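You operate a simulated robot arm through the tools that you are given. There is no shell and no other tool. Be economical: measure what you need, move in short steps, check, and stop when the job is done.

Carry out the task below with a simulated two-armed robot. There is one attempt and no reset: what you move stays moved.

Task
Take the green spoon from the top of the dining table and leave it in the sink floor. Push the spoon drawer shut. Open the sofa-side sideboard door, take the saucer from the shelf behind the sofa-side sideboard door and leave it on the bottom deck of the trolley and shut the door again. Take the book from the top of the lamp table and leave it on the top of the work table. Fetch the cup from the top of the work table and set it on the yellow cake plate there. Any order will do. Set down upright: cup.

The check looks at the end state, three seconds after you hand in, the way a careful person would. Anything else that was tipped, shoved, dropped, spilled or broken makes it a failure.

Robot
Two 7-joint arms with two-finger parallel grippers on one trunk, on a base that drives. Base frame: it is fixed to the floor where the robot stands at the start and does not move with it; the origin is under the middle of the robot, x ahead of it, y to its left, z up. Readings come in m, rad, newtons and seconds.
The left shoulder is at the start at [0.07, 0.163, 1.07], the right one opposite. Places, roughly: book (9x15x3 cm) [0.1, 2.3, 0.6]; bottom deck of the trolley [-0.5, -2.1, 0.2]; cake plate (17x15x3 cm) [2.9, 0.4, 0.9]; cup (8x7x11 cm) [3, 0.8, 0.9]; saucer (14x12x3 cm) [-1.8, 1, 0.4]; sink floor [0.8, -2.8, 0.8]; sofa-side sideboard door [-1.7, 1.2, 0.4]; spoon drawer [-1.6, 0.5, 0.7]; top of the work table [3, 0.6, 0.8]. Payload 3.43 kg a hand.
The TCP of each hand is the grasp point between the finger pads, 0.034 m short of the fingertips. In the tool frame z runs along the fingers and y along their closing line. Largest opening 0.128 m; finger width 0.024, thickness 0.012; the body of the gripper, 0.048 by 0.13 m, starts 0.096 m behind the TCP.
Orientation is that of the tool frame in the base frame, as a unit quaternion [x, y, z, w]. With the fingers straight down and closing along the base's y, the tool's x points along the base's -x, its y along +y and its z along -z.

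Tools
- The arms move only by the tool drive_tool. It takes "left_series", "right_series" or both (then of equal length, played together; a hand with none holds still); each is a list of rows, each a list of 7 numbers: the finger opening in m, from 0 to 0.128, then the shift along the tool's x, y, z in m, then the turn, a rotation vector about the tool's x, y, z in rad. In form: [[gripper, x, y, z, ax, ay, az], ...]. A call has 1 to 8 rows; each row is the pose to reach, as a shift and turn from the pose commanded when the call began, along the tool's axes at that moment. Rows are played at 5 a second. More than 0.05 m and 0.15 rad between two rows, or a gripper value outside its range, and nothing of the call is played. Where a pose cannot be reached the arm comes as near as it can. A force on the tool above 40 N (or 10 N above the force at the start of the call, whichever is more), or a blocked arm, ends the call early, and 0.2 s more pass. Each finger travels about 0.153 m/s and halts on what it meets, pressing with about 34 N; the grip force reading is that of the motor and also rises with nothing between the fingers. The clock runs only during rows and for 0.2 s after the last one: add rows that repeat a pose to give the fingers time. The reply holds the time, the measured pose of the TCP, the force on the tool along the base axes, the opening and the grip force, in the units named above and with some noise, with the torque about the TCP (base axes, N m) and any sound that the robot's microphone picked up.
- Cameras (640 x 400 px; columns grow to the right, rows downward): "scene" is now at [0.1329, 0.0044, 1.2857]; the picture's right is [0.04, -1.00, 0.00], its down [-0.69, -0.03, -0.72] and it looks along [0.72, 0.03, -0.70] (base axes); focal length 250 px, centre (320, 200). "left" rides on the left gripper at [0.076, 0.011, -0.16] in its tool frame; the picture's right is [-0.15, 0.99, 0.00], its down [-0.88, -0.13, -0.46] and it looks along [-0.45, -0.07, 0.89] (tool axes); focal length 234 px, centre (320, 200). "right" rides on the right gripper at [0.076, -0.011, -0.16] in its tool frame; the picture's right is [0.15, 0.99, 0.00], its down [-0.88, 0.13, -0.46] and it looks along [-0.45, 0.07, 0.89] (tool axes); focal length 234 px, centre (320, 200). There is no depth. A picture from a camera that has moved, and an enlarged one, comes with that camera's place and axes in the base frame and with its lens.
- snapshot(camera): a new picture of that camera. It takes no simulated time.
- lift_body(by): slides the trunk up (or, below 0, down) by that many m; the arms and the scene camera ride with it, the base frame stays. It gives what a move gives, with no picture.
- base_move(legs): drives the robot by 1 to 6 legs, each [ahead, left, turn to the left] in m, m and rad, along the robot's own axes; the way and the turn of a leg run together, so that a leg with both is an arc; at most 1.5 m and 3.142 rad a leg. The arms and the cameras ride along, it lands a little off, and it stops where it bumps. It gives what a move gives.
- turn_head(pan, tilt): turns the head with the scene camera to pan (to the left, within 1.501 rad either way) and tilt (down, from -0.506 to 1.204), counted from straight ahead of the robot. It gives what a move gives.
- enlarge(camera, box): a new picture of the part [left, top, right, bottom] of that camera's present view, enlarged. It takes no simulated time.
- job_done(): hands the job in; it is judged then, once.

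Go step by step. Nothing tells you exact positions but the pictures and the camera data: compare them with the known pose of the tool, close in by small moves and look again before you grip or let go. The budget is 175 turns and 136 pictures, counting those below and the enlarged ones. Unless the task says otherwise, let go and move clear before handing in, and close with one line.

The tools are called after "Call:" as a command line: name --argument value ..., lists and objects as JSON in quotes. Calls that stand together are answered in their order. drive_tool: Moves the arms, as the interface text tells. Its arguments: {"type":"object","properties":{"left_series":{"type":"array"},"right_series":{"type":"array"}},"required":[]} The other tools are called the same way: lift_body (by) slides the trunk up or down; base_move (legs) drives the base; turn_head (pan, tilt) turns the head that bears the scene camera; snapshot (camera) takes a picture; enlarge (camera, box) takes an enlarged picture of a part of a camera's view; job_done () hands the job in.

At the start:

```text
time_s: 0.0
left_position: [0.6576, 0.288, 1.0231]
left_tcp_rot: [-0.001, 1.0, 0.001, 0.0]
left_wrist_force: [0.7, 0.8, -0.7]
left_wrist_torque: [0.01, -0.02, 0.02]
left_width: 0.1278
left_finger_force: 0.1
right_position: [0.6437, -0.3259, 0.9915]
right_tcp_rot: [0.0, 1.0, 0.0, 0.0]
right_wrist_force: [-0.4, -0.1, -0.3]
right_wrist_torque: [-0.01, -0.02, 0.02]
right_width: 0.128
right_finger_force: 0.0
trunk travel left (down, up): [-0.55, 0.39]
robot x, y, heading: [0.0003, 0.0012, -0.0]
head pan, tilt: [0.042, 0.768]
```

scene: 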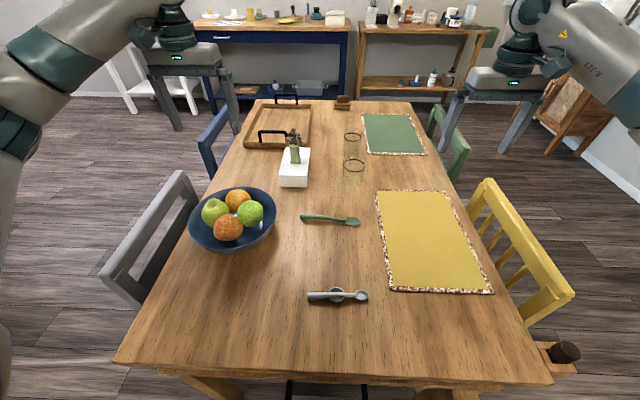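
right: 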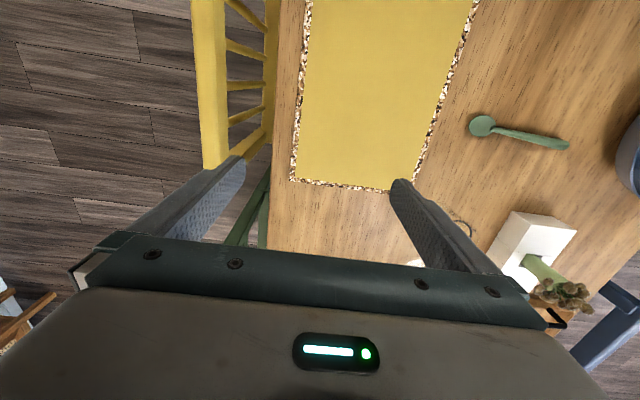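
left: 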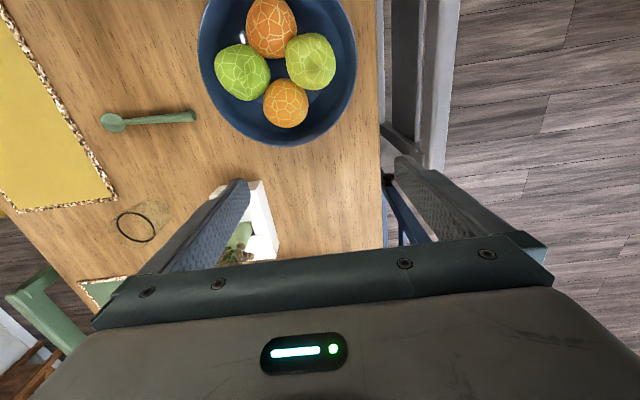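

I see the green spoon lying along y on the dining table near [0.6, 0.0, 0.75], with its handle toward +y. I'll move the right hand over the handle and turn it so the fingers close along x.

Call:
drive_tool --right_series '[[0.128, 0.0056, 0.0445, 0, 0, 0, -0.148], [0.128, 0.0112, 0.089, 0, 0, 0, -0.296], [0.128, 0.0168, 0.1335, 0, 0, 0, -0.444], [0.128, 0.0224, 0.178, 0, 0, 0, -0.592], [0.128, 0.028, 0.2225, 0, 0, 0, -0.74], [0.128, 0.0336, 0.267, 0, 0, 0, -0.888], [0.128, 0.0392, 0.3115, 0, 0, 0, -1.036], [0.128, 0.0448, 0.356, 0, 0, 0, -1.184]]'

Call:
drive_tool --right_series '[[0.128, 0, 0, 0.03, 0, 0, -0.13], [0.128, 0, 0, 0.06, 0, 0, -0.26], [0.128, 0, 0, 0.09, 0, 0, -0.387]]'

Call:
snapshot --camera "right"

```text
time_s: 1.8
left_position: [0.6573, 0.2893, 1.0235]
left_tcp_rot: [-0.001, 1.0, 0.0, 0.0]
left_wrist_force: [-0.2, -0.4, -0.6]
left_wrist_torque: [-0.04, 0.01, -0.01]
left_width: 0.1278
left_finger_force: 0.1
right_position: [0.5979, 0.0319, 0.9917]
right_tcp_rot: [-0.559, 0.829, 0.0, -0.001]
right_wrist_force: [1.4, -0.9, 0.1]
right_wrist_torque: [-0.02, 0.0, 0.0]
right_width: 0.128
right_finger_force: 0.0
trunk travel left (down, up): [-0.55, 0.39]
robot x, y, heading: [0.0001, -0.0028, -0.003]
head pan, tilt: [0.042, 0.768]
```

```text
time_s: 2.6
left_position: [0.6566, 0.2869, 1.0247]
left_tcp_rot: [0.0, 1.0, 0.0, -0.001]
left_wrist_force: [0.2, -0.7, 0.4]
left_wrist_torque: [0.02, -0.01, 0.02]
left_width: 0.1278
left_finger_force: 0.1
right_position: [0.6182, 0.0115, 0.9263]
right_tcp_rot: [-0.578, 0.812, -0.062, 0.046]
right_wrist_force: [-0.5, 0.2, -0.7]
right_wrist_torque: [-0.01, 0.0, 0.01]
right_width: 0.1281
right_finger_force: 0.0
right hand out of reach, approached as far as the arm can: row 1, 2, 3
trunk travel left (down, up): [-0.55, 0.39]
robot x, y, heading: [0.0017, -0.0005, 0.001]
head pan, tilt: [0.042, 0.768]
```

```text
132 pictures are left
camera right: at [0.5815, -0.0567, 1.0845], right [-0.97, 0.18, -0.15], down [0.1, 0.9, 0.43], along [0.22, 0.41, -0.89], focal length 234 px, centre (320, 200)
```

right: 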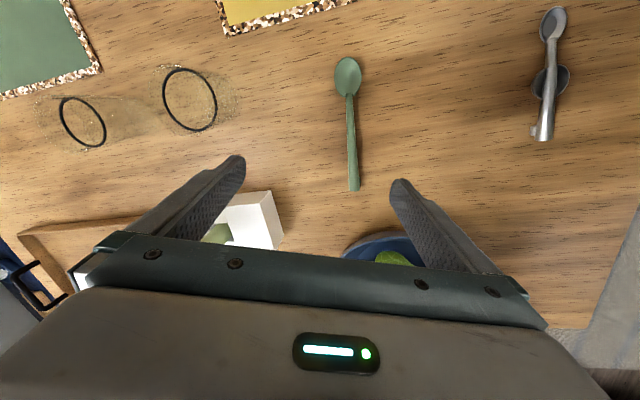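

The right wrist hit its turning limit about 17° short. I'll turn the base left a little to make up the angle, then level the hand again.

Call:
base_move --legs '[[0, 0, 0.33]]'

```text
time_s: 4.0
left_position: [0.5294, 0.4853, 1.0232]
left_tcp_rot: [-0.163, 0.987, 0.001, 0.0]
left_wrist_force: [-0.4, 0.2, -0.5]
left_wrist_torque: [-0.05, -0.01, 0.02]
left_width: 0.1278
left_finger_force: 0.2
right_position: [0.5819, 0.2106, 0.9249]
right_tcp_rot: [-0.702, 0.708, -0.055, 0.055]
right_wrist_force: [0.2, -0.1, 0.1]
right_wrist_torque: [0.05, 0.02, 0.02]
right_width: 0.1279
right_finger_force: 0.1
trunk travel left (down, up): [-0.55, 0.39]
robot x, y, heading: [0.0038, -0.0011, 0.327]
head pan, tilt: [0.042, 0.768]
```

Now I'll level the tool and move it back over the handle at about [0.599, 0.035].

Call:
drive_tool --right_series '[[0.128, 0.044, -0.0025, 0.01, -0.04, 0, 0.004], [0.128, 0.088, -0.005, 0.02, -0.08, 0, 0.008], [0.128, 0.132, -0.0075, 0.03, -0.12, 0, 0.012], [0.128, 0.176, -0.0098, 0.04, -0.156, 0.002, 0.017]]'

Call:
snapshot --camera "right"

```text
time_s: 5.0
left_position: [0.5295, 0.4817, 1.0237]
left_tcp_rot: [-0.163, 0.987, 0.0, 0.0]
left_wrist_force: [-0.2, -0.9, -0.3]
left_wrist_torque: [-0.03, 0.0, 0.02]
left_width: 0.128
left_finger_force: 0.1
right_position: [0.5941, 0.0315, 0.91]
right_tcp_rot: [-0.672, 0.739, -0.032, 0.016]
right_wrist_force: [-0.6, -0.9, 1.0]
right_wrist_torque: [0.04, -0.02, 0.0]
right_width: 0.1281
right_finger_force: 0.1
right hand out of reach, approached as far as the arm can: row 2, 3, 4
trunk travel left (down, up): [-0.55, 0.39]
robot x, y, heading: [-0.0013, 0.0024, 0.324]
head pan, tilt: [0.042, 0.768]
```

```text
131 pictures are left
camera right: at [0.589, -0.0419, 1.0712], right [-1.0, -0.05, -0.06], down [-0.08, 0.9, 0.43], along [0.03, 0.43, -0.9], focal length 234 px, centre (320, 200)
```

right: 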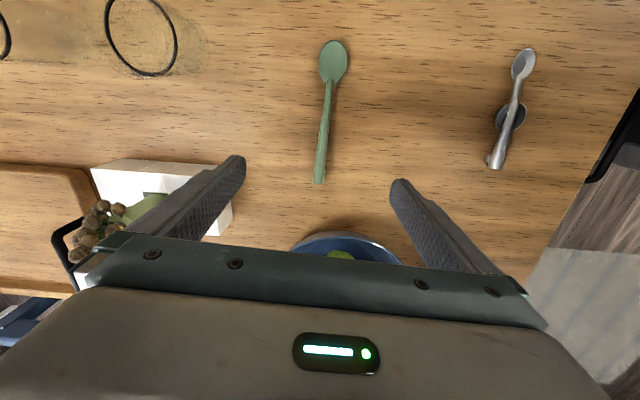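

The handle lies under the fingers, running from about [0.595, -0.03] to [0.603, 0.08]. I'll part-close the fingers and go down.

Call:
drive_tool --right_series '[[0.1, -0.001, 0.001, 0.035, -0.02, 0, 0], [0.07, -0.002, 0.001, 0.07, -0.04, 0, 0], [0.05, -0.0026, 0.0013, 0.1, -0.06, 0, 0]]'

Call:
snapshot --camera "right"

```text
time_s: 5.8
left_position: [0.5284, 0.4856, 1.0227]
left_tcp_rot: [-0.164, 0.987, -0.001, -0.001]
left_wrist_force: [-1.2, 0.6, -0.4]
left_wrist_torque: [-0.01, 0.02, 0.0]
left_width: 0.1281
left_finger_force: 0.0
right_position: [0.5724, -0.0228, 0.8543]
right_tcp_rot: [-0.673, 0.74, -0.018, 0.003]
right_wrist_force: [-0.7, 0.3, -0.1]
right_wrist_torque: [-0.04, 0.03, -0.02]
right_width: 0.0499
right_finger_force: 0.1
right hand out of reach, approached as far as the arm can: row 1, 2, 3
trunk travel left (down, up): [-0.55, 0.39]
robot x, y, heading: [-0.0008, -0.0041, 0.33]
head pan, tilt: [0.042, 0.768]
```

```text
130 pictures are left
camera right: at [0.5728, -0.0953, 1.0147], right [-1.0, -0.05, -0.03], down [-0.06, 0.9, 0.43], along [0.0, 0.43, -0.9], focal length 234 px, centre (320, 200)
```

right: 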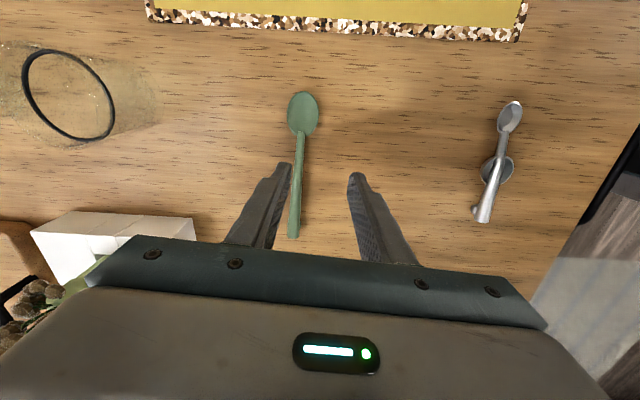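

The arm limits again, so I'll use the base and trunk for the last bit: shift the base slightly, check, then lower the trunk.

Call:
base_move --legs '[[0.036, 0.025, 0]]'

Call:
lift_body --by -0.045

Call:
snapshot --camera "right"

```text
time_s: 6.7
left_position: [0.5557, 0.5198, 1.0233]
left_tcp_rot: [-0.164, 0.987, 0.0, 0.0]
left_wrist_force: [0.3, -0.4, -1.0]
left_wrist_torque: [-0.04, -0.03, 0.05]
left_width: 0.1279
left_finger_force: 0.1
right_position: [0.5985, 0.0124, 0.853]
right_tcp_rot: [-0.673, 0.74, -0.017, 0.001]
right_wrist_force: [0.4, 1.0, 0.0]
right_wrist_torque: [-0.04, 0.0, -0.01]
right_width: 0.05
right_finger_force: 0.1
trunk travel left (down, up): [-0.55, 0.39]
robot x, y, heading: [0.0273, 0.0358, 0.329]
head pan, tilt: [0.042, 0.768]
```

```text
time_s: 7.6
left_position: [0.5543, 0.5184, 0.9784]
left_tcp_rot: [-0.164, 0.987, 0.0, -0.001]
left_wrist_force: [-0.7, -0.3, -0.1]
left_wrist_torque: [0.02, 0.0, 0.02]
left_width: 0.1279
left_finger_force: 0.2
right_position: [0.5985, 0.0114, 0.8089]
right_tcp_rot: [-0.672, 0.74, -0.018, 0.003]
right_wrist_force: [0.5, 0.2, 0.5]
right_wrist_torque: [0.0, 0.0, 0.01]
right_width: 0.05
right_finger_force: 0.0
trunk travel left (down, up): [-0.505, 0.435]
robot x, y, heading: [0.0229, 0.0339, 0.329]
head pan, tilt: [0.042, 0.768]
```

```text
129 pictures are left
camera right: at [0.5983, -0.0613, 0.97], right [-1.0, -0.05, -0.03], down [-0.06, 0.9, 0.43], along [0.0, 0.43, -0.9], focal length 234 px, centre (320, 200)
```

right: 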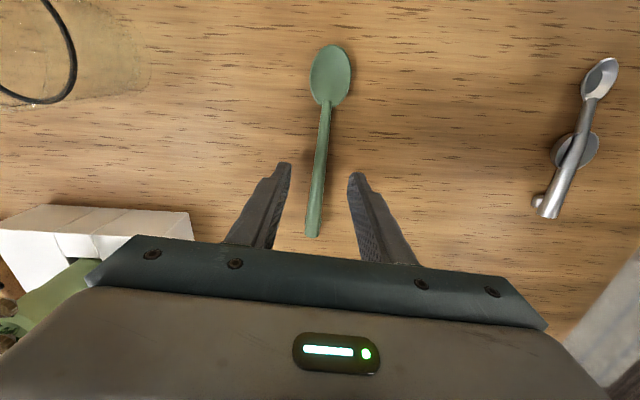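

The spoon handle sits between the fingers. I'll lower another 2 cm and check the contact force.

Call:
lift_body --by -0.019

Call:
enlarge --camera "right" --box '[220, 120, 420, 245]'

```text
time_s: 8.3
left_position: [0.5541, 0.5201, 0.9598]
left_tcp_rot: [-0.164, 0.986, 0.0, 0.001]
left_wrist_force: [0.9, 0.5, 0.7]
left_wrist_torque: [0.03, 0.0, 0.01]
left_width: 0.128
left_finger_force: 0.1
right_position: [0.5981, 0.0129, 0.7902]
right_tcp_rot: [-0.673, 0.74, -0.017, 0.003]
right_wrist_force: [1.3, -0.7, 0.6]
right_wrist_torque: [-0.02, -0.02, -0.03]
right_width: 0.05
right_finger_force: 0.1
trunk travel left (down, up): [-0.486, 0.454]
robot x, y, heading: [0.0285, 0.0321, 0.326]
head pan, tilt: [0.042, 0.768]
```

```text
3.20 times, centred on (320, 182) of right
camera zoom: at [0.5984, -0.061, 0.9509], right [-1.0, -0.05, -0.03], down [-0.06, 0.9, 0.43], along [0.0, 0.43, -0.9], focal length 749 px, centre (320, 256)
```

zoom: 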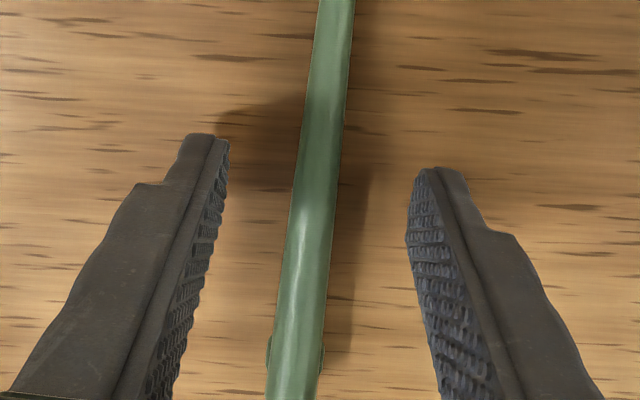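

Fingertips are near the table and straddle the handle, so I'll close.

Call:
drive_tool --right_series '[[0.02, 0, 0, 0, 0, 0, 0], [0.0, 0, 0, 0, 0, 0, 0], [0.0, 0, 0, 0, 0, 0, 0]]'

Call:
lift_body --by 0.1

Call:
snapshot --camera "right"

```text
time_s: 9.1
left_position: [0.5555, 0.5187, 0.9596]
left_tcp_rot: [-0.162, 0.987, 0.0, 0.0]
left_wrist_force: [0.3, -0.2, 1.1]
left_wrist_torque: [0.01, 0.0, 0.02]
left_width: 0.1281
left_finger_force: 0.0
right_position: [0.5976, 0.0121, 0.7901]
right_tcp_rot: [-0.673, 0.74, -0.017, 0.002]
right_wrist_force: [-0.3, 0.4, -0.1]
right_wrist_torque: [-0.03, 0.01, 0.0]
right_width: 0.0149
right_finger_force: 33.8
trunk travel left (down, up): [-0.486, 0.454]
robot x, y, heading: [0.0267, 0.0339, 0.323]
head pan, tilt: [0.042, 0.768]
```

```text
time_s: 10.4
left_position: [0.556, 0.5191, 1.06]
left_tcp_rot: [-0.163, 0.987, 0.0, -0.001]
left_wrist_force: [0.4, 0.0, -0.4]
left_wrist_torque: [-0.02, -0.01, -0.03]
left_width: 0.128
left_finger_force: 0.1
right_position: [0.598, 0.0118, 0.8886]
right_tcp_rot: [-0.672, 0.74, -0.017, 0.002]
right_wrist_force: [-0.2, -0.4, -1.2]
right_wrist_torque: [0.0, 0.0, -0.02]
right_width: 0.0148
right_finger_force: 33.4
trunk travel left (down, up): [-0.586, 0.354]
robot x, y, heading: [0.0264, 0.0374, 0.328]
head pan, tilt: [0.042, 0.768]
```

```text
127 pictures are left
camera right: at [0.599, -0.0609, 1.0504], right [-1.0, -0.05, -0.03], down [-0.06, 0.9, 0.43], along [0.0, 0.43, -0.9], focal length 234 px, centre (320, 200)
```

right: 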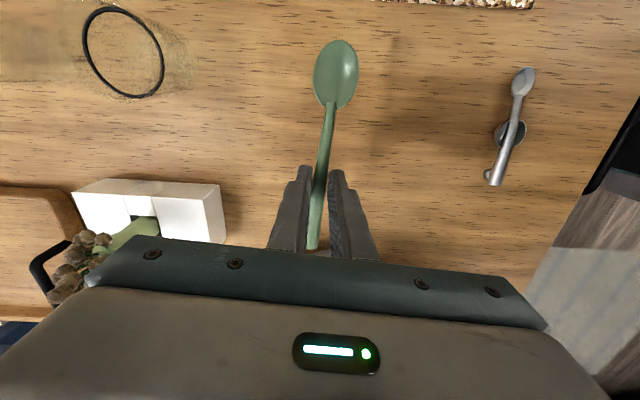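

The spoon is held and lifted. I'll raise further, back away from the table and look to the right toward the sink.

Call:
lift_body --by 0.15

Call:
base_move --legs '[[-0.45, 0, 0], [0, 0, -1.2]]'

Call:
turn_head --pan -0.5 --tilt 0.45

Call:
snapshot --camera "scene"

```text
time_s: 12.2
left_position: [0.5553, 0.5193, 1.208]
left_tcp_rot: [-0.163, 0.987, -0.001, -0.001]
left_wrist_force: [-0.8, -0.1, -0.9]
left_wrist_torque: [-0.01, -0.02, -0.03]
left_width: 0.1282
left_finger_force: 0.0
right_position: [0.5978, 0.0128, 1.039]
right_tcp_rot: [-0.672, 0.74, -0.018, 0.001]
right_wrist_force: [-0.6, 0.2, -0.5]
right_wrist_torque: [-0.03, -0.02, 0.01]
right_width: 0.015
right_finger_force: 33.8
trunk travel left (down, up): [-0.736, 0.204]
robot x, y, heading: [0.0278, 0.0341, 0.331]
head pan, tilt: [0.042, 0.768]
```

```text
time_s: 17.9
left_position: [0.2439, -0.43, 1.2093]
left_tcp_rot: [0.422, 0.906, 0.0, -0.001]
left_wrist_force: [0.1, -0.3, -0.5]
left_wrist_torque: [-0.04, 0.02, -0.04]
left_width: 0.1281
left_finger_force: 0.0
right_position: [-0.2125, -0.6523, 1.0399]
right_tcp_rot: [-0.136, 0.991, -0.016, -0.008]
right_wrist_force: [0.1, 0.0, -0.4]
right_wrist_torque: [0.01, -0.03, 0.01]
right_width: 0.0149
right_finger_force: 33.0
trunk travel left (down, up): [-0.736, 0.204]
robot x, y, heading: [-0.4001, -0.1071, -0.873]
head pan, tilt: [0.042, 0.768]
```

```text
time_s: 18.8
left_position: [0.2449, -0.4294, 1.21]
left_tcp_rot: [0.423, 0.906, 0.0, 0.0]
left_wrist_force: [-0.2, -0.1, 0.2]
left_wrist_torque: [0.0, 0.0, 0.0]
left_width: 0.1281
left_finger_force: 0.0
right_position: [-0.2135, -0.6523, 1.0379]
right_tcp_rot: [-0.136, 0.991, -0.016, -0.008]
right_wrist_force: [0.3, 0.3, -0.6]
right_wrist_torque: [-0.03, -0.01, -0.02]
right_width: 0.0149
right_finger_force: 34.3
trunk travel left (down, up): [-0.736, 0.204]
robot x, y, heading: [-0.3986, -0.1083, -0.876]
head pan, tilt: [-0.499, 0.45]
```

```text
126 pictures are left
camera scene: at [-0.3468, -0.2373, 1.4995], right [-0.98, -0.2, 0.0], down [-0.09, 0.43, -0.9], along [0.18, -0.88, -0.44], focal length 250 px, centre (320, 200)
```

scene: 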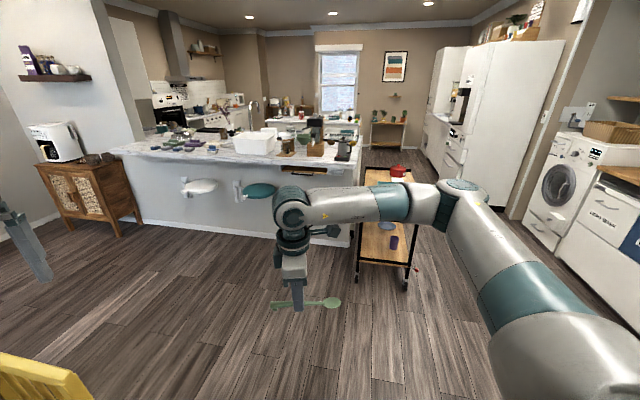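

I see a peninsula counter with a faucet, two stools on this side and the trolley right of it. I'll enlarge the sink region.

Call:
enlarge --camera "scene" --box '[100, 70, 440, 290]'

```text
1.82 times, centred on (270, 180) of scene
camera zoom: at [-0.3468, -0.2373, 1.4995], right [-0.98, -0.2, 0.0], down [-0.09, 0.43, -0.9], along [0.18, -0.88, -0.44], focal length 455 px, centre (411, 236)
```

zoom: 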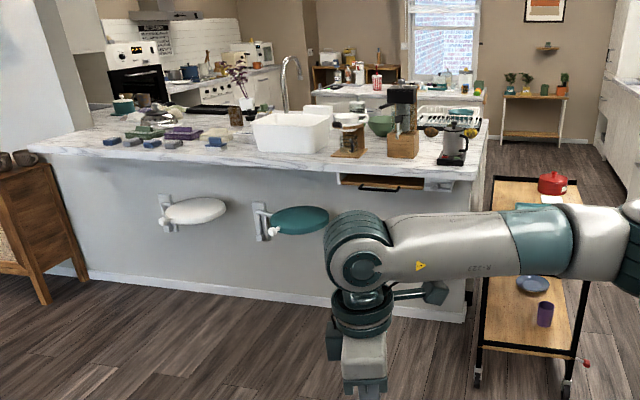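

The sink is the white raised basin at about [0.7–0.8, -2.6, 0.9], with swing-out stool seats in front of the counter. I'll drive nearer, facing it.

Call:
base_move --legs '[[1.3, -0.2, 0], [0, 0, -0.69]]'

Call:
turn_head --pan 0.0 --tilt 0.6

Call:
snapshot --camera "scene"

```text
time_s: 27.3
left_position: [0.5747, -1.8954, 1.2095]
left_tcp_rot: [0.705, 0.709, 0.0, 0.0]
left_wrist_force: [0.2, -0.2, -0.2]
left_wrist_torque: [0.03, 0.02, 0.0]
left_width: 0.1279
left_finger_force: 0.0
right_position: [0.0803, -1.7747, 1.04]
right_tcp_rot: [0.208, 0.978, -0.012, -0.013]
right_wrist_force: [-0.8, -0.1, -0.5]
right_wrist_torque: [0.03, 0.0, 0.02]
right_width: 0.015
right_finger_force: 33.9
trunk travel left (down, up): [-0.736, 0.204]
robot x, y, heading: [0.2845, -1.2364, -1.564]
head pan, tilt: [-0.499, 0.45]
```

```text
time_s: 28.2
left_position: [0.575, -1.8956, 1.2097]
left_tcp_rot: [0.705, 0.709, 0.0, 0.0]
left_wrist_force: [0.9, 0.0, -0.1]
left_wrist_torque: [0.02, 0.03, -0.01]
left_width: 0.1284
left_finger_force: 0.0
right_position: [0.0819, -1.7761, 1.039]
right_tcp_rot: [0.208, 0.978, -0.012, -0.013]
right_wrist_force: [-0.3, 0.4, -0.2]
right_wrist_torque: [-0.01, -0.01, -0.04]
right_width: 0.0144
right_finger_force: 34.6
trunk travel left (down, up): [-0.736, 0.204]
robot x, y, heading: [0.2858, -1.2398, -1.564]
head pan, tilt: [0.0, 0.6]
```

```text
124 pictures are left
camera scene: at [0.2847, -1.3773, 1.486], right [-1.0, 0.0, 0.0], down [0.0, 0.56, -0.83], along [0.0, -0.83, -0.56], focal length 250 px, centre (320, 200)
```

scene: 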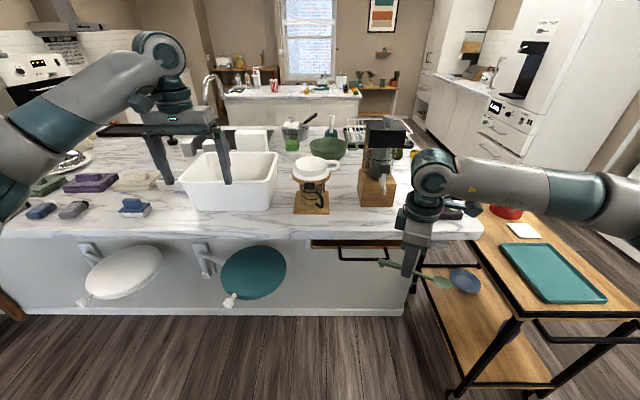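

The white basin's rim hides its inside, and the listed sink position is a bit farther back. I'll raise the trunk and pull the left hand back for a better look down.

Call:
drive_tool --left_series '[[0.128, 0.04, 0.02, 0, 0, 0, 0], [0.128, 0.08, 0.04, 0, 0, 0, 0], [0.128, 0.12, 0.06, 0, 0, 0, 0], [0.128, 0.16, 0.08, 0, 0, 0, 0], [0.128, 0.2, 0.1, 0, 0, 0, 0], [0.128, 0.24, 0.12, 0, 0, 0, 0], [0.128, 0.28, 0.14, 0, 0, 0, 0]]'

Call:
lift_body --by 0.2

Call:
snapshot --camera "scene"

```text
time_s: 29.8
left_position: [0.7145, -1.6111, 1.2098]
left_tcp_rot: [0.705, 0.709, -0.001, -0.001]
left_wrist_force: [0.0, 0.8, -0.4]
left_wrist_torque: [-0.04, 0.04, -0.02]
left_width: 0.128
left_finger_force: 0.0
right_position: [0.0811, -1.7737, 1.041]
right_tcp_rot: [0.207, 0.978, -0.014, -0.012]
right_wrist_force: [0.5, 0.2, -0.1]
right_wrist_torque: [0.01, 0.02, -0.03]
right_width: 0.0148
right_finger_force: 33.7
trunk travel left (down, up): [-0.736, 0.204]
robot x, y, heading: [0.2836, -1.2407, -1.569]
head pan, tilt: [0.0, 0.6]
```

```text
time_s: 32.0
left_position: [0.7146, -1.6126, 1.4085]
left_tcp_rot: [0.705, 0.71, 0.0, 0.0]
left_wrist_force: [-0.3, -0.3, 0.1]
left_wrist_torque: [0.01, 0.01, 0.03]
left_width: 0.1282
left_finger_force: 0.0
right_position: [0.0811, -1.7742, 1.2399]
right_tcp_rot: [0.208, 0.978, -0.012, -0.014]
right_wrist_force: [0.1, 1.0, -1.2]
right_wrist_torque: [0.0, -0.05, 0.0]
right_width: 0.0145
right_finger_force: 33.6
trunk travel left (down, up): [-0.936, 0.004]
robot x, y, heading: [0.2837, -1.2354, -1.572]
head pan, tilt: [0.0, 0.6]
```

```text
123 pictures are left
camera scene: at [0.2847, -1.3773, 1.6859], right [-1.0, -0.01, 0.0], down [0.0, 0.57, -0.82], along [0.0, -0.82, -0.57], focal length 250 px, centre (320, 200)
```

scene: 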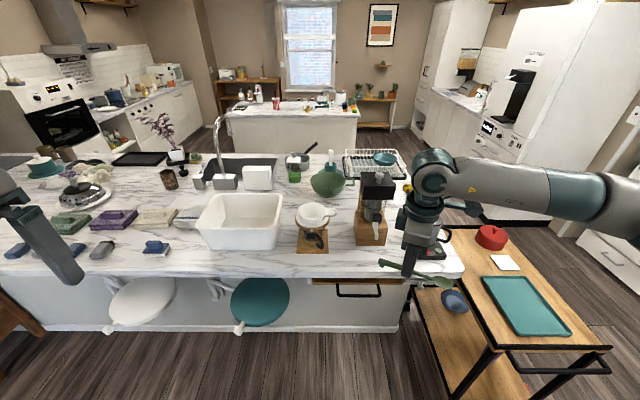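

Behind the white tub there is a dark recessed sink with the faucet; that is the sink. Let me enlarge it to plan the approach from the kitchen side.

Call:
enlarge --camera "scene" --box '[150, 110, 460, 310]'

Call:
turn_head --pan -0.8 --tilt 0.5

Call:
snapshot --camera "scene"

```text
2.00 times, centred on (305, 210) of scene
camera zoom: at [0.2847, -1.3773, 1.6859], right [-1.0, -0.01, 0.0], down [0.0, 0.57, -0.82], along [0.0, -0.82, -0.57], focal length 500 px, centre (350, 180)
```

zoom: 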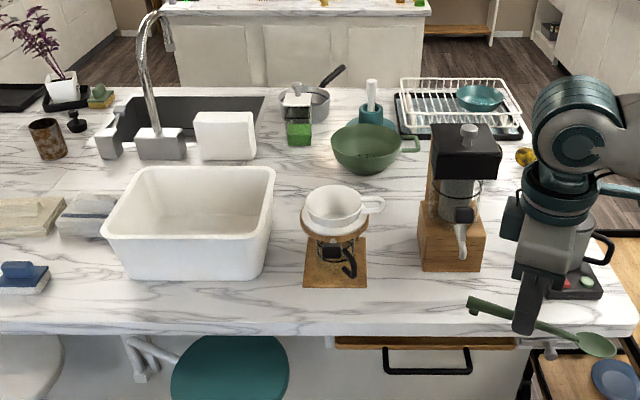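

```text
time_s: 33.1
left_position: [0.714, -1.6133, 1.4087]
left_tcp_rot: [0.705, 0.71, -0.001, 0.001]
left_wrist_force: [0.4, 0.0, 0.1]
left_wrist_torque: [0.03, -0.01, -0.01]
left_width: 0.1281
left_finger_force: 0.1
right_position: [0.0809, -1.775, 1.2392]
right_tcp_rot: [0.208, 0.978, -0.013, -0.014]
right_wrist_force: [-0.5, 1.0, -0.6]
right_wrist_torque: [-0.04, 0.0, 0.01]
right_width: 0.0147
right_finger_force: 34.3
trunk travel left (down, up): [-0.936, 0.004]
robot x, y, heading: [0.283, -1.2406, -1.563]
head pan, tilt: [-0.799, 0.499]
```

```text
121 pictures are left
camera scene: at [0.2194, -1.3527, 1.6951], right [-0.7, 0.71, 0.0], down [0.34, 0.34, -0.88], along [-0.63, -0.62, -0.48], focal length 250 px, centre (320, 200)
```

scene: 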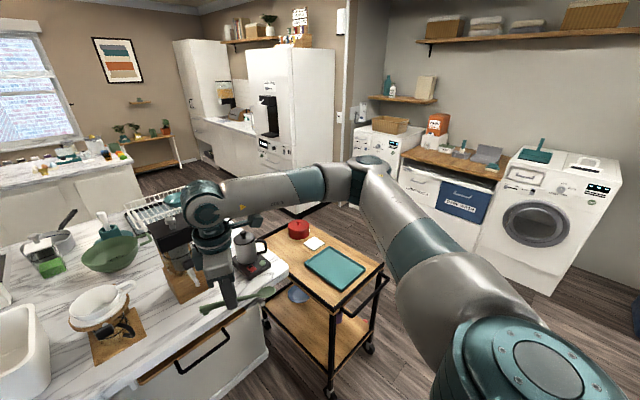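

The sink opening spans roughly x 0.6–1.1, y -3.08 to -2.67, with the faucet on the dining side, so I'll go round past the trolley to the kitchen side. First leg: to the right, then forward.

Call:
base_move --legs '[[0, -1.5, 0], [1.2, 0, 0], [1.2, 0, 0], [0, 0, 1.57]]'

Call:
turn_head --pan 0.0 --tilt 0.5

Call:
snapshot --camera "scene"

```text
time_s: 48.4
left_position: [-0.7593, -3.1377, 1.4091]
left_tcp_rot: [0.702, 0.712, 0.0, 0.0]
left_wrist_force: [-0.3, -0.3, 0.9]
left_wrist_torque: [-0.04, -0.02, 0.0]
left_width: 0.128
left_finger_force: 0.1
right_position: [-1.391, -3.2953, 1.2388]
right_tcp_rot: [0.199, 0.98, -0.004, -0.016]
right_wrist_force: [3.4, 3.2, -3.5]
right_wrist_torque: [-0.14, 0.24, 0.15]
right_width: 0.0146
right_finger_force: 33.4
trunk travel left (down, up): [-0.936, 0.004]
robot x, y, heading: [-1.1929, -2.7623, -1.551]
head pan, tilt: [-0.799, 0.499]
stopped in leg 3: the force on the tool passed its limit (the readings are from after the stop); the commanded pose is now the measured one
```

```text
time_s: 49.5
left_position: [-0.7587, -3.1365, 1.4099]
left_tcp_rot: [0.702, 0.712, 0.0, 0.0]
left_wrist_force: [1.1, 1.1, 0.1]
left_wrist_torque: [0.01, -0.03, -0.03]
left_width: 0.128
left_finger_force: 0.1
right_position: [-1.3911, -3.2953, 1.2402]
right_tcp_rot: [0.198, 0.98, -0.004, -0.016]
right_wrist_force: [1.9, 4.6, 1.7]
right_wrist_torque: [-0.54, 0.22, 0.08]
right_width: 0.0148
right_finger_force: 33.9
trunk travel left (down, up): [-0.936, 0.004]
robot x, y, heading: [-1.1946, -2.7714, -1.557]
head pan, tilt: [0.0, 0.499]
```

```text
120 pictures are left
camera scene: at [-1.1914, -2.9061, 1.6952], right [-1.0, -0.01, 0.0], down [-0.01, 0.48, -0.88], along [0.01, -0.88, -0.48], focal length 250 px, centre (320, 200)
```

scene: 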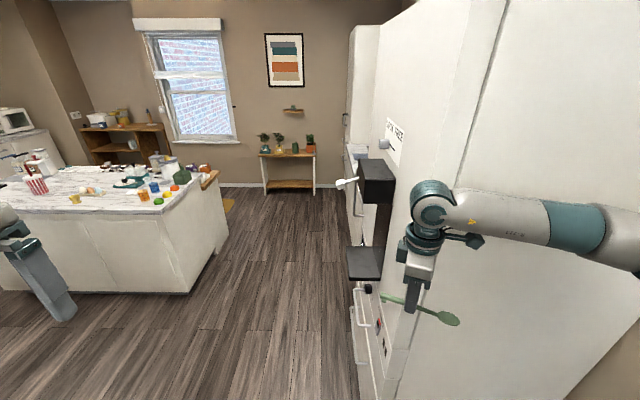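

The right hand or spoon touched the tall white cabinet on the right. I'll back off, turn left to face along the aisle, and check the spoon.

Call:
base_move --legs '[[-0.12, 0, 0], [0, 0, 1.55]]'

Call:
snapshot --camera "scene"

Call:
snapshot --camera "right"

```text
time_s: 54.5
left_position: [-0.8152, -2.2226, 1.4084]
left_tcp_rot: [0.004, 1.0, 0.0, -0.001]
left_wrist_force: [0.3, 0.3, 1.3]
left_wrist_torque: [0.0, -0.02, -0.01]
left_width: 0.1278
left_finger_force: 0.2
right_position: [-0.6715, -2.8577, 1.2393]
right_tcp_rot: [-0.541, 0.841, -0.013, -0.008]
right_wrist_force: [-0.1, 0.1, 0.5]
right_wrist_torque: [0.02, 0.0, 0.0]
right_width: 0.015
right_finger_force: 34.3
trunk travel left (down, up): [-0.936, 0.004]
robot x, y, heading: [-1.1938, -2.6456, -0.014]
head pan, tilt: [0.0, 0.499]
```

```text
119 pictures are left
camera scene: at [-1.0546, -2.648, 1.6951], right [-0.01, -1.0, 0.0], down [-0.48, 0.01, -0.88], along [0.88, -0.01, -0.48], focal length 250 px, centre (320, 200)
```

scene: 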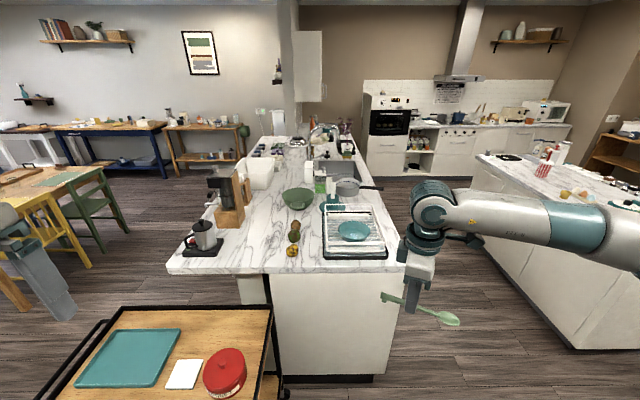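

```text
118 pictures are left
camera right: at [-0.6922, -2.9264, 1.4013], right [-0.96, 0.28, -0.01], down [0.25, 0.87, 0.43], along [0.12, 0.41, -0.9], focal length 234 px, centre (320, 200)
```

right: 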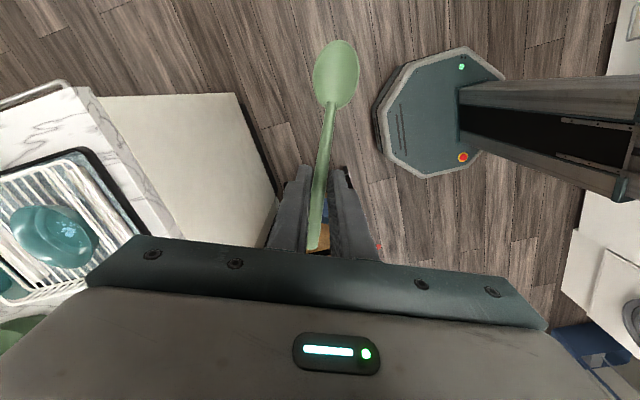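

The spoon is still held well. The aisle is about 1.2 m wide, so I'll drive into it and turn to face the sink.

Call:
base_move --legs '[[0.4, -1.0, 0], [1.25, 0, 0], [0, 0, 1.58]]'

Call:
turn_head --pan -0.2 --tilt 0.75

Call:
snapshot --camera "scene"

```text
time_s: 69.8
left_position: [0.0168, -3.2775, 1.4094]
left_tcp_rot: [0.71, -0.705, 0.001, 0.001]
left_wrist_force: [-0.8, -0.3, -0.2]
left_wrist_torque: [-0.01, 0.02, 0.02]
left_width: 0.1281
left_finger_force: 0.1
right_position: [0.6488, -3.1224, 1.2399]
right_tcp_rot: [0.979, -0.203, 0.015, -0.004]
right_wrist_force: [0.1, 0.2, -0.1]
right_wrist_torque: [-0.01, 0.04, 0.0]
right_width: 0.0147
right_finger_force: 33.9
trunk travel left (down, up): [-0.936, 0.004]
robot x, y, heading: [0.4507, -3.6519, 1.58]
head pan, tilt: [0.0, 0.499]
```

```text
time_s: 70.5
left_position: [0.0166, -3.2775, 1.4092]
left_tcp_rot: [0.71, -0.704, 0.0, 0.0]
left_wrist_force: [-0.1, -0.8, 0.2]
left_wrist_torque: [0.0, 0.01, 0.02]
left_width: 0.1281
left_finger_force: 0.1
right_position: [0.6489, -3.1238, 1.2404]
right_tcp_rot: [0.979, -0.203, 0.017, -0.004]
right_wrist_force: [-0.3, 0.4, -0.7]
right_wrist_torque: [0.01, -0.03, -0.02]
right_width: 0.0148
right_finger_force: 34.1
trunk travel left (down, up): [-0.936, 0.004]
robot x, y, heading: [0.4504, -3.6503, 1.579]
head pan, tilt: [-0.201, 0.75]
```

```text
117 pictures are left
camera scene: at [0.4639, -3.5181, 1.6732], right [0.98, -0.19, 0.0], down [-0.13, -0.67, -0.73], along [0.14, 0.72, -0.68], focal length 250 px, centre (320, 200)
```

scene: 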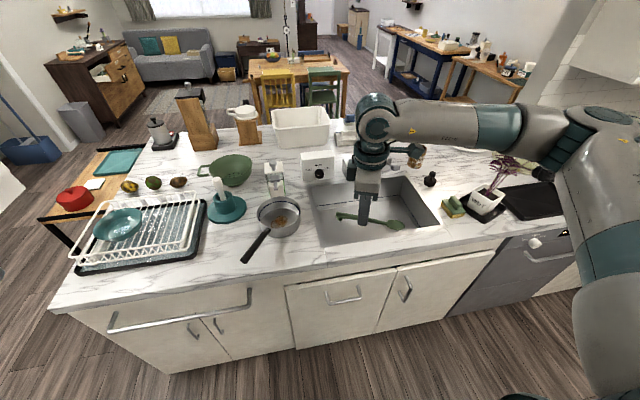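

I can see the sink opening: x about 0.58–1.10, y -2.93 to -2.58. The faucet is hidden behind the hand, so I'll check with the right hand camera.

Call:
snapshot --camera "right"

Call:
enlarge --camera "scene" --box '[260, 70, 480, 260]'

```text
116 pictures are left
camera right: at [0.7184, -3.143, 1.4014], right [-0.26, -0.97, -0.01], down [-0.87, 0.23, 0.43], along [-0.41, 0.12, -0.9], focal length 234 px, centre (320, 200)
```

right: 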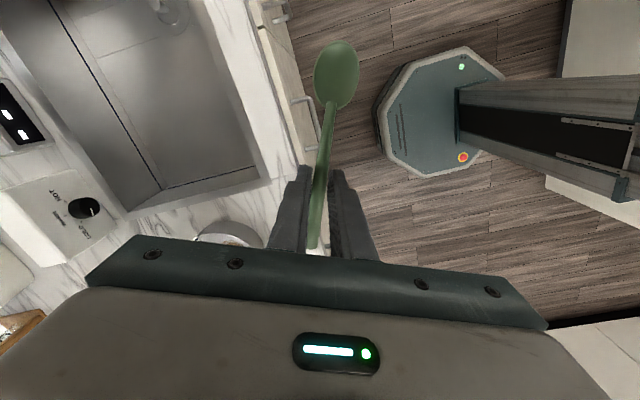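

```text
2.11 times, centred on (370, 165) of scene
camera zoom: at [0.4639, -3.5181, 1.6732], right [0.98, -0.19, 0.0], down [-0.13, -0.67, -0.73], along [0.14, 0.72, -0.68], focal length 527 px, centre (215, 274)
```

zoom: 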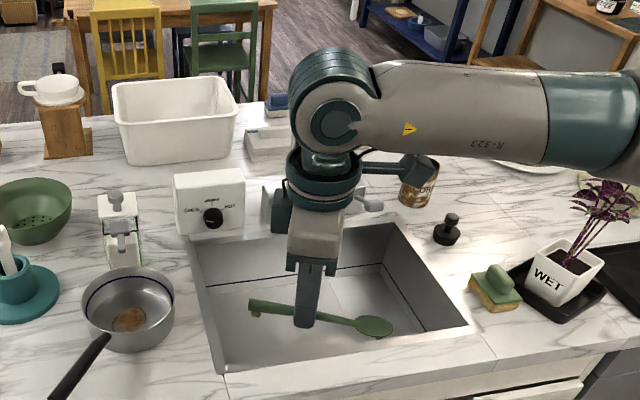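

I'll drop the spoon right of the faucet (which rises at about x 0.81). I shift the base right, move a little ahead, then extend the arm so its forearm comes from the kitchen side.

Call:
base_move --legs '[[0, -0.32, 0], [0.1, 0, 0]]'

Call:
snapshot --camera "scene"

```text
time_s: 73.5
left_position: [0.3384, -3.1833, 1.41]
left_tcp_rot: [0.711, -0.703, -0.001, -0.001]
left_wrist_force: [1.1, -0.4, -0.4]
left_wrist_torque: [0.06, -0.01, 0.0]
left_width: 0.1282
left_finger_force: 0.0
right_position: [0.97, -3.0259, 1.2416]
right_tcp_rot: [0.979, -0.201, 0.017, -0.005]
right_wrist_force: [-0.2, -1.6, 0.3]
right_wrist_torque: [0.04, -0.02, -0.02]
right_width: 0.0147
right_finger_force: 34.1
trunk travel left (down, up): [-0.936, 0.004]
robot x, y, heading: [0.7718, -3.5472, 1.58]
head pan, tilt: [-0.201, 0.75]
```

```text
114 pictures are left
camera scene: at [0.7864, -3.4233, 1.6738], right [0.98, -0.19, 0.0], down [-0.13, -0.67, -0.73], along [0.14, 0.72, -0.68], focal length 250 px, centre (320, 200)
```

scene: 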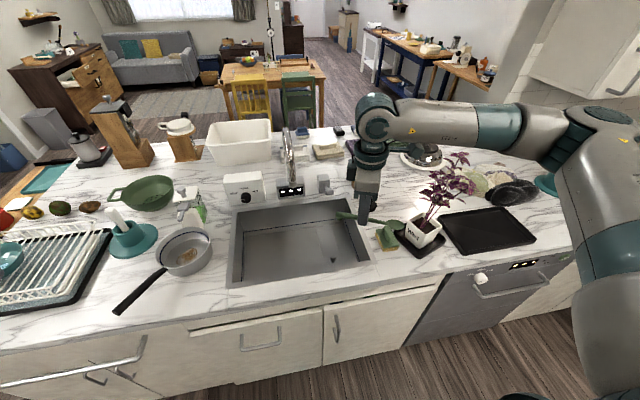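

Faucet stands at about [0.82, -2.48] and reaches to about 1.24 high. I'll extend the arm forward over the right part of the sink at this safe height and look at the forearm.

Call:
drive_tool --right_series '[[0, -0.0212, -0.0344, 0, 0, 0, 0], [0, -0.0424, -0.0688, 0, 0, 0, 0], [0, -0.0636, -0.1032, 0, 0, 0, 0], [0, -0.0848, -0.1376, 0, 0, 0, 0], [0, -0.106, -0.172, 0, 0, 0, 0]]'

Call:
snapshot --camera "scene"

Call:
snapshot --camera "right"

```text
time_s: 74.7
left_position: [0.3384, -3.1785, 1.4103]
left_tcp_rot: [0.712, -0.702, 0.0, 0.0]
left_wrist_force: [0.4, -0.1, -0.7]
left_wrist_torque: [0.04, 0.0, 0.01]
left_width: 0.1281
left_finger_force: 0.1
right_position: [0.9709, -3.0222, 1.2404]
right_tcp_rot: [0.979, -0.201, 0.016, -0.004]
right_wrist_force: [0.2, -0.6, -0.3]
right_wrist_torque: [0.05, 0.02, 0.03]
right_width: 0.0148
right_finger_force: 34.5
right hand out of reach, approached as far as the arm can: row 1, 2, 3, 4, 5
trunk travel left (down, up): [-0.936, 0.004]
robot x, y, heading: [0.7727, -3.5495, 1.58]
head pan, tilt: [-0.201, 0.75]
```

```text
113 pictures are left
camera scene: at [0.7865, -3.4188, 1.6733], right [0.98, -0.19, 0.0], down [-0.13, -0.67, -0.73], along [0.14, 0.72, -0.68], focal length 250 px, centre (320, 200)
```

scene: 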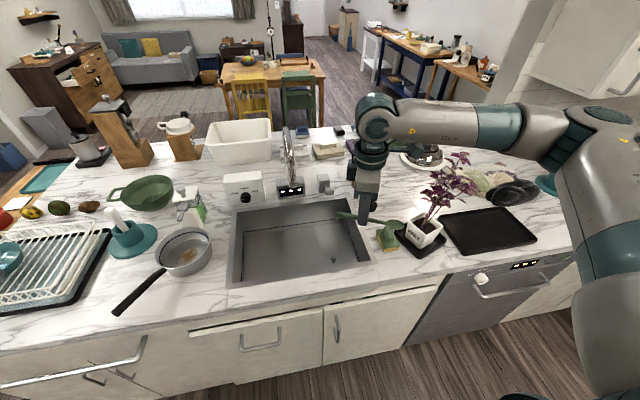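

```text
112 pictures are left
camera right: at [1.04, -3.0429, 1.4022], right [-0.26, -0.97, -0.01], down [-0.88, 0.23, 0.43], along [-0.41, 0.12, -0.9], focal length 234 px, centre (320, 200)
```

right: 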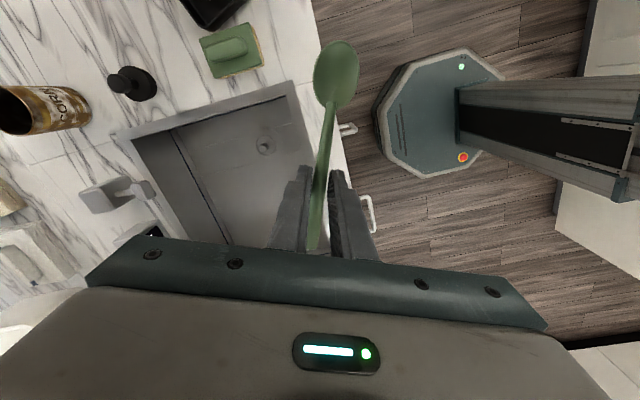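

The wrist is still at its twist limit. I'll unwind it toward neutral, so the spoon points along the robot's forward axis, and then extend.

Call:
drive_tool --right_series '[[0, 0, 0, 0, 0, 0, 0.146], [0, 0, 0, 0, 0, 0, 0.292], [0, 0, 0, 0, 0, 0, 0.438], [0, 0, 0, 0, 0, 0, 0.584], [0, 0, 0, 0, 0, 0, 0.73], [0, 0, 0, 0, 0, 0, 0.876], [0, 0, 0, 0, 0, 0, 1.022], [0, 0, 0, 0, 0, 0, 1.168]]'

```text
time_s: 76.5
left_position: [0.3376, -3.1769, 1.4092]
left_tcp_rot: [0.712, -0.702, 0.0, 0.0]
left_wrist_force: [0.1, -0.3, 0.6]
left_wrist_torque: [0.01, -0.03, 0.01]
left_width: 0.1278
left_finger_force: 0.1
right_position: [0.9692, -3.0195, 1.2419]
right_tcp_rot: [-0.705, 0.709, -0.012, 0.011]
right_wrist_force: [-0.2, 0.0, -0.3]
right_wrist_torque: [-0.03, -0.02, -0.01]
right_width: 0.0147
right_finger_force: 34.2
trunk travel left (down, up): [-0.936, 0.004]
robot x, y, heading: [0.7693, -3.5497, 1.585]
head pan, tilt: [-0.201, 0.75]
```

Call:
drive_tool --right_series '[[0, -0.04, 0.003, 0, 0, 0, 0], [0, -0.08, 0.006, 0, 0, 0, 0], [0, -0.12, 0.009, 0, 0, 0, 0], [0, -0.16, 0.012, 0, 0, 0, 0], [0, -0.2, 0.015, 0, 0, 0, 0], [0, -0.235, 0.018, 0, 0, 0, 0]]'

Call:
snapshot --camera "scene"

Call:
snapshot --camera "right"

```text
time_s: 77.8
left_position: [0.3361, -3.1774, 1.4089]
left_tcp_rot: [0.712, -0.702, 0.001, 0.0]
left_wrist_force: [-0.9, 0.3, 0.0]
left_wrist_torque: [0.02, -0.03, 0.02]
left_width: 0.1278
left_finger_force: 0.1
right_position: [0.9514, -2.7845, 1.241]
right_tcp_rot: [-0.705, 0.709, -0.012, 0.012]
right_wrist_force: [-0.2, 0.6, -0.4]
right_wrist_torque: [-0.03, 0.01, -0.01]
right_width: 0.0148
right_finger_force: 34.2
trunk travel left (down, up): [-0.936, 0.004]
robot x, y, heading: [0.7717, -3.5503, 1.584]
head pan, tilt: [-0.201, 0.75]
```

```text
111 pictures are left
camera scene: at [0.7851, -3.4158, 1.673], right [0.98, -0.19, 0.0], down [-0.13, -0.67, -0.73], along [0.14, 0.72, -0.68], focal length 250 px, centre (320, 200)
```

scene: 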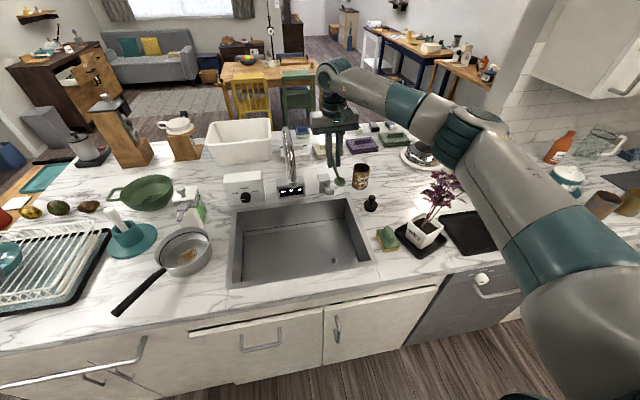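

```text
110 pictures are left
camera right: at [0.9576, -2.8602, 1.4012], right [-0.99, -0.14, -0.03], down [-0.14, 0.88, 0.45], along [-0.04, 0.45, -0.89], focal length 234 px, centre (320, 200)
```

right: 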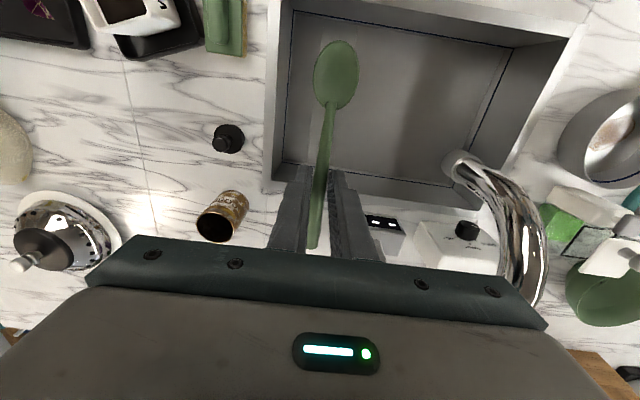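

The hand is well over the right half of the sink, clear of the faucet. I'll lower with the trunk in stages.

Call:
lift_body --by -0.36

Call:
snapshot --camera "right"

Call:
snapshot --camera "scene"

```text
time_s: 81.3
left_position: [0.3378, -3.1761, 1.0487]
left_tcp_rot: [0.711, -0.703, 0.0, 0.0]
left_wrist_force: [0.7, -0.2, 0.0]
left_wrist_torque: [0.0, 0.01, 0.0]
left_width: 0.128
left_finger_force: 0.1
right_position: [0.9521, -2.7856, 0.8806]
right_tcp_rot: [-0.706, 0.708, -0.011, 0.011]
right_wrist_force: [-0.1, -0.5, -0.8]
right_wrist_torque: [0.02, -0.01, 0.0]
right_width: 0.0148
right_finger_force: 33.5
trunk travel left (down, up): [-0.576, 0.364]
robot x, y, heading: [0.7706, -3.5511, 1.58]
head pan, tilt: [-0.201, 0.75]
```

```text
109 pictures are left
camera right: at [0.9587, -2.8616, 1.0414], right [-0.99, -0.14, -0.03], down [-0.14, 0.88, 0.45], along [-0.04, 0.45, -0.89], focal length 234 px, centre (320, 200)
```

right: 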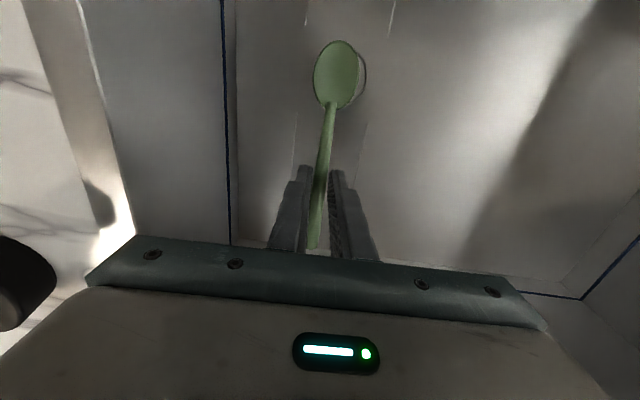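

```text
108 pictures are left
camera scene: at [0.7867, -3.417, 1.3132], right [0.98, -0.19, 0.0], down [-0.13, -0.67, -0.73], along [0.14, 0.72, -0.68], focal length 250 px, centre (320, 200)
```

scene: 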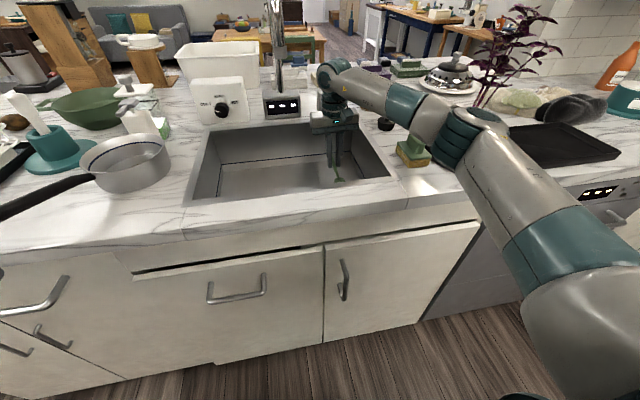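

The elbow is getting low over the counter. I'll raise the trunk 0.2 m and instead reach down with the arm, so the elbow stays higher.

Call:
lift_body --by 0.2

Call:
drive_tool --right_series '[[0, 0, 0, 0.04, 0, 0, 0], [0, 0, 0, 0.08, 0, 0, 0], [0, 0, 0, 0.12, 0, 0, 0], [0, 0, 0, 0.16, 0, 0, 0], [0, 0, 0, 0.2, 0, 0, 0], [0, 0, 0, 0.24, 0, 0, 0]]'

Call:
snapshot --camera "scene"

```text
time_s: 83.5
left_position: [0.3376, -3.1775, 1.2483]
left_tcp_rot: [0.712, -0.702, 0.0, 0.0]
left_wrist_force: [0.1, 0.5, 0.5]
left_wrist_torque: [0.03, -0.01, 0.0]
left_width: 0.128
left_finger_force: 0.1
right_position: [0.9521, -2.7852, 1.0809]
right_tcp_rot: [-0.706, 0.708, -0.012, 0.012]
right_wrist_force: [1.2, -0.4, -0.3]
right_wrist_torque: [-0.04, -0.01, 0.01]
right_width: 0.0148
right_finger_force: 34.1
trunk travel left (down, up): [-0.776, 0.164]
robot x, y, heading: [0.7716, -3.5478, 1.586]
head pan, tilt: [-0.201, 0.75]
```

```text
time_s: 84.9
left_position: [0.3373, -3.1791, 1.2491]
left_tcp_rot: [0.711, -0.703, 0.001, 0.001]
left_wrist_force: [0.0, -0.5, 0.1]
left_wrist_torque: [-0.01, -0.02, -0.03]
left_width: 0.1282
left_finger_force: 0.1
right_position: [0.9598, -2.7849, 0.8432]
right_tcp_rot: [-0.706, 0.708, -0.01, 0.013]
right_wrist_force: [0.1, -0.4, 12.2]
right_wrist_torque: [-0.87, 0.12, -0.01]
right_width: 0.015
right_finger_force: 34.2
trunk travel left (down, up): [-0.776, 0.164]
robot x, y, heading: [0.773, -3.5524, 1.581]
head pan, tilt: [-0.201, 0.75]
```

```text
107 pictures are left
camera scene: at [0.7859, -3.4184, 1.5136], right [0.98, -0.19, 0.0], down [-0.13, -0.67, -0.73], along [0.14, 0.72, -0.68], focal length 250 px, centre (320, 200)
```

scene: 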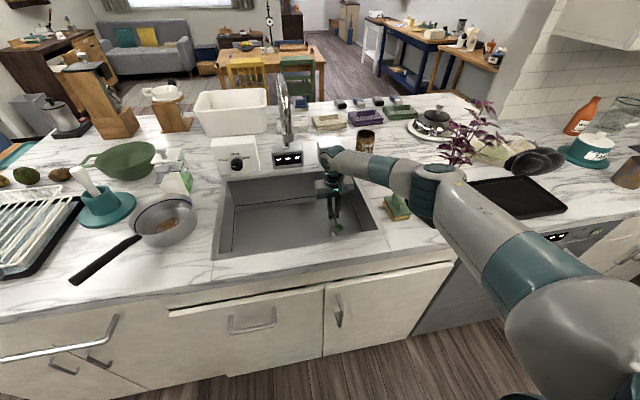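

The bowl of the spoon is resting on the sink floor (12 N upward, torque from the bowl end), so floor is about z 0.80. I'll open the fingers, lift away and check.

Call:
drive_tool --right_series '[[0.02, 0, 0, 0, 0, 0, 0], [0.03, 0, 0, 0, 0, 0, 0], [0.045, 0, 0, 0, 0, 0, 0], [0.06, 0, 0, -0.005, 0, 0, 0], [0.06, 0, 0, -0.05, 0, 0, 0], [0.06, 0, 0, -0.1, 0, 0, 0], [0.06, 0, 0, -0.15, 0, 0, 0], [0.06, 0, 0, -0.2, 0, 0, 0]]'

Call:
snapshot --camera "right"

```text
time_s: 86.7
left_position: [0.337, -3.1783, 1.2511]
left_tcp_rot: [0.711, -0.703, 0.0, -0.001]
left_wrist_force: [0.1, -1.2, -0.6]
left_wrist_torque: [0.04, -0.05, 0.0]
left_width: 0.1281
left_finger_force: 0.0
right_position: [0.9531, -2.7864, 1.0413]
right_tcp_rot: [-0.707, 0.707, -0.012, 0.012]
right_wrist_force: [0.0, 0.2, 0.1]
right_wrist_torque: [0.01, -0.01, -0.02]
right_width: 0.0602
right_finger_force: 0.1
trunk travel left (down, up): [-0.776, 0.164]
robot x, y, heading: [0.7687, -3.5507, 1.58]
head pan, tilt: [-0.201, 0.75]
```

```text
106 pictures are left
camera right: at [0.9588, -2.8625, 1.2013], right [-0.99, -0.14, -0.03], down [-0.14, 0.88, 0.45], along [-0.04, 0.45, -0.89], focal length 234 px, centre (320, 200)
```

right: 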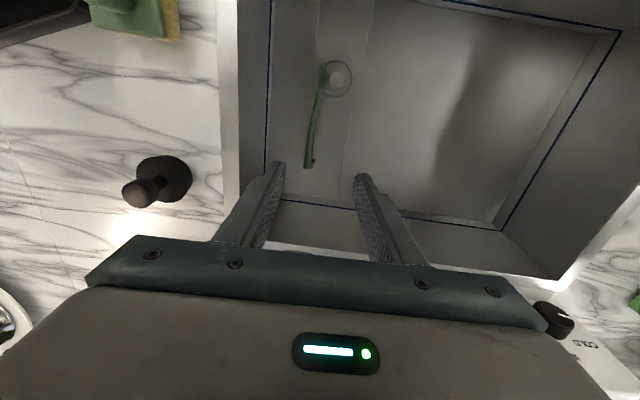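

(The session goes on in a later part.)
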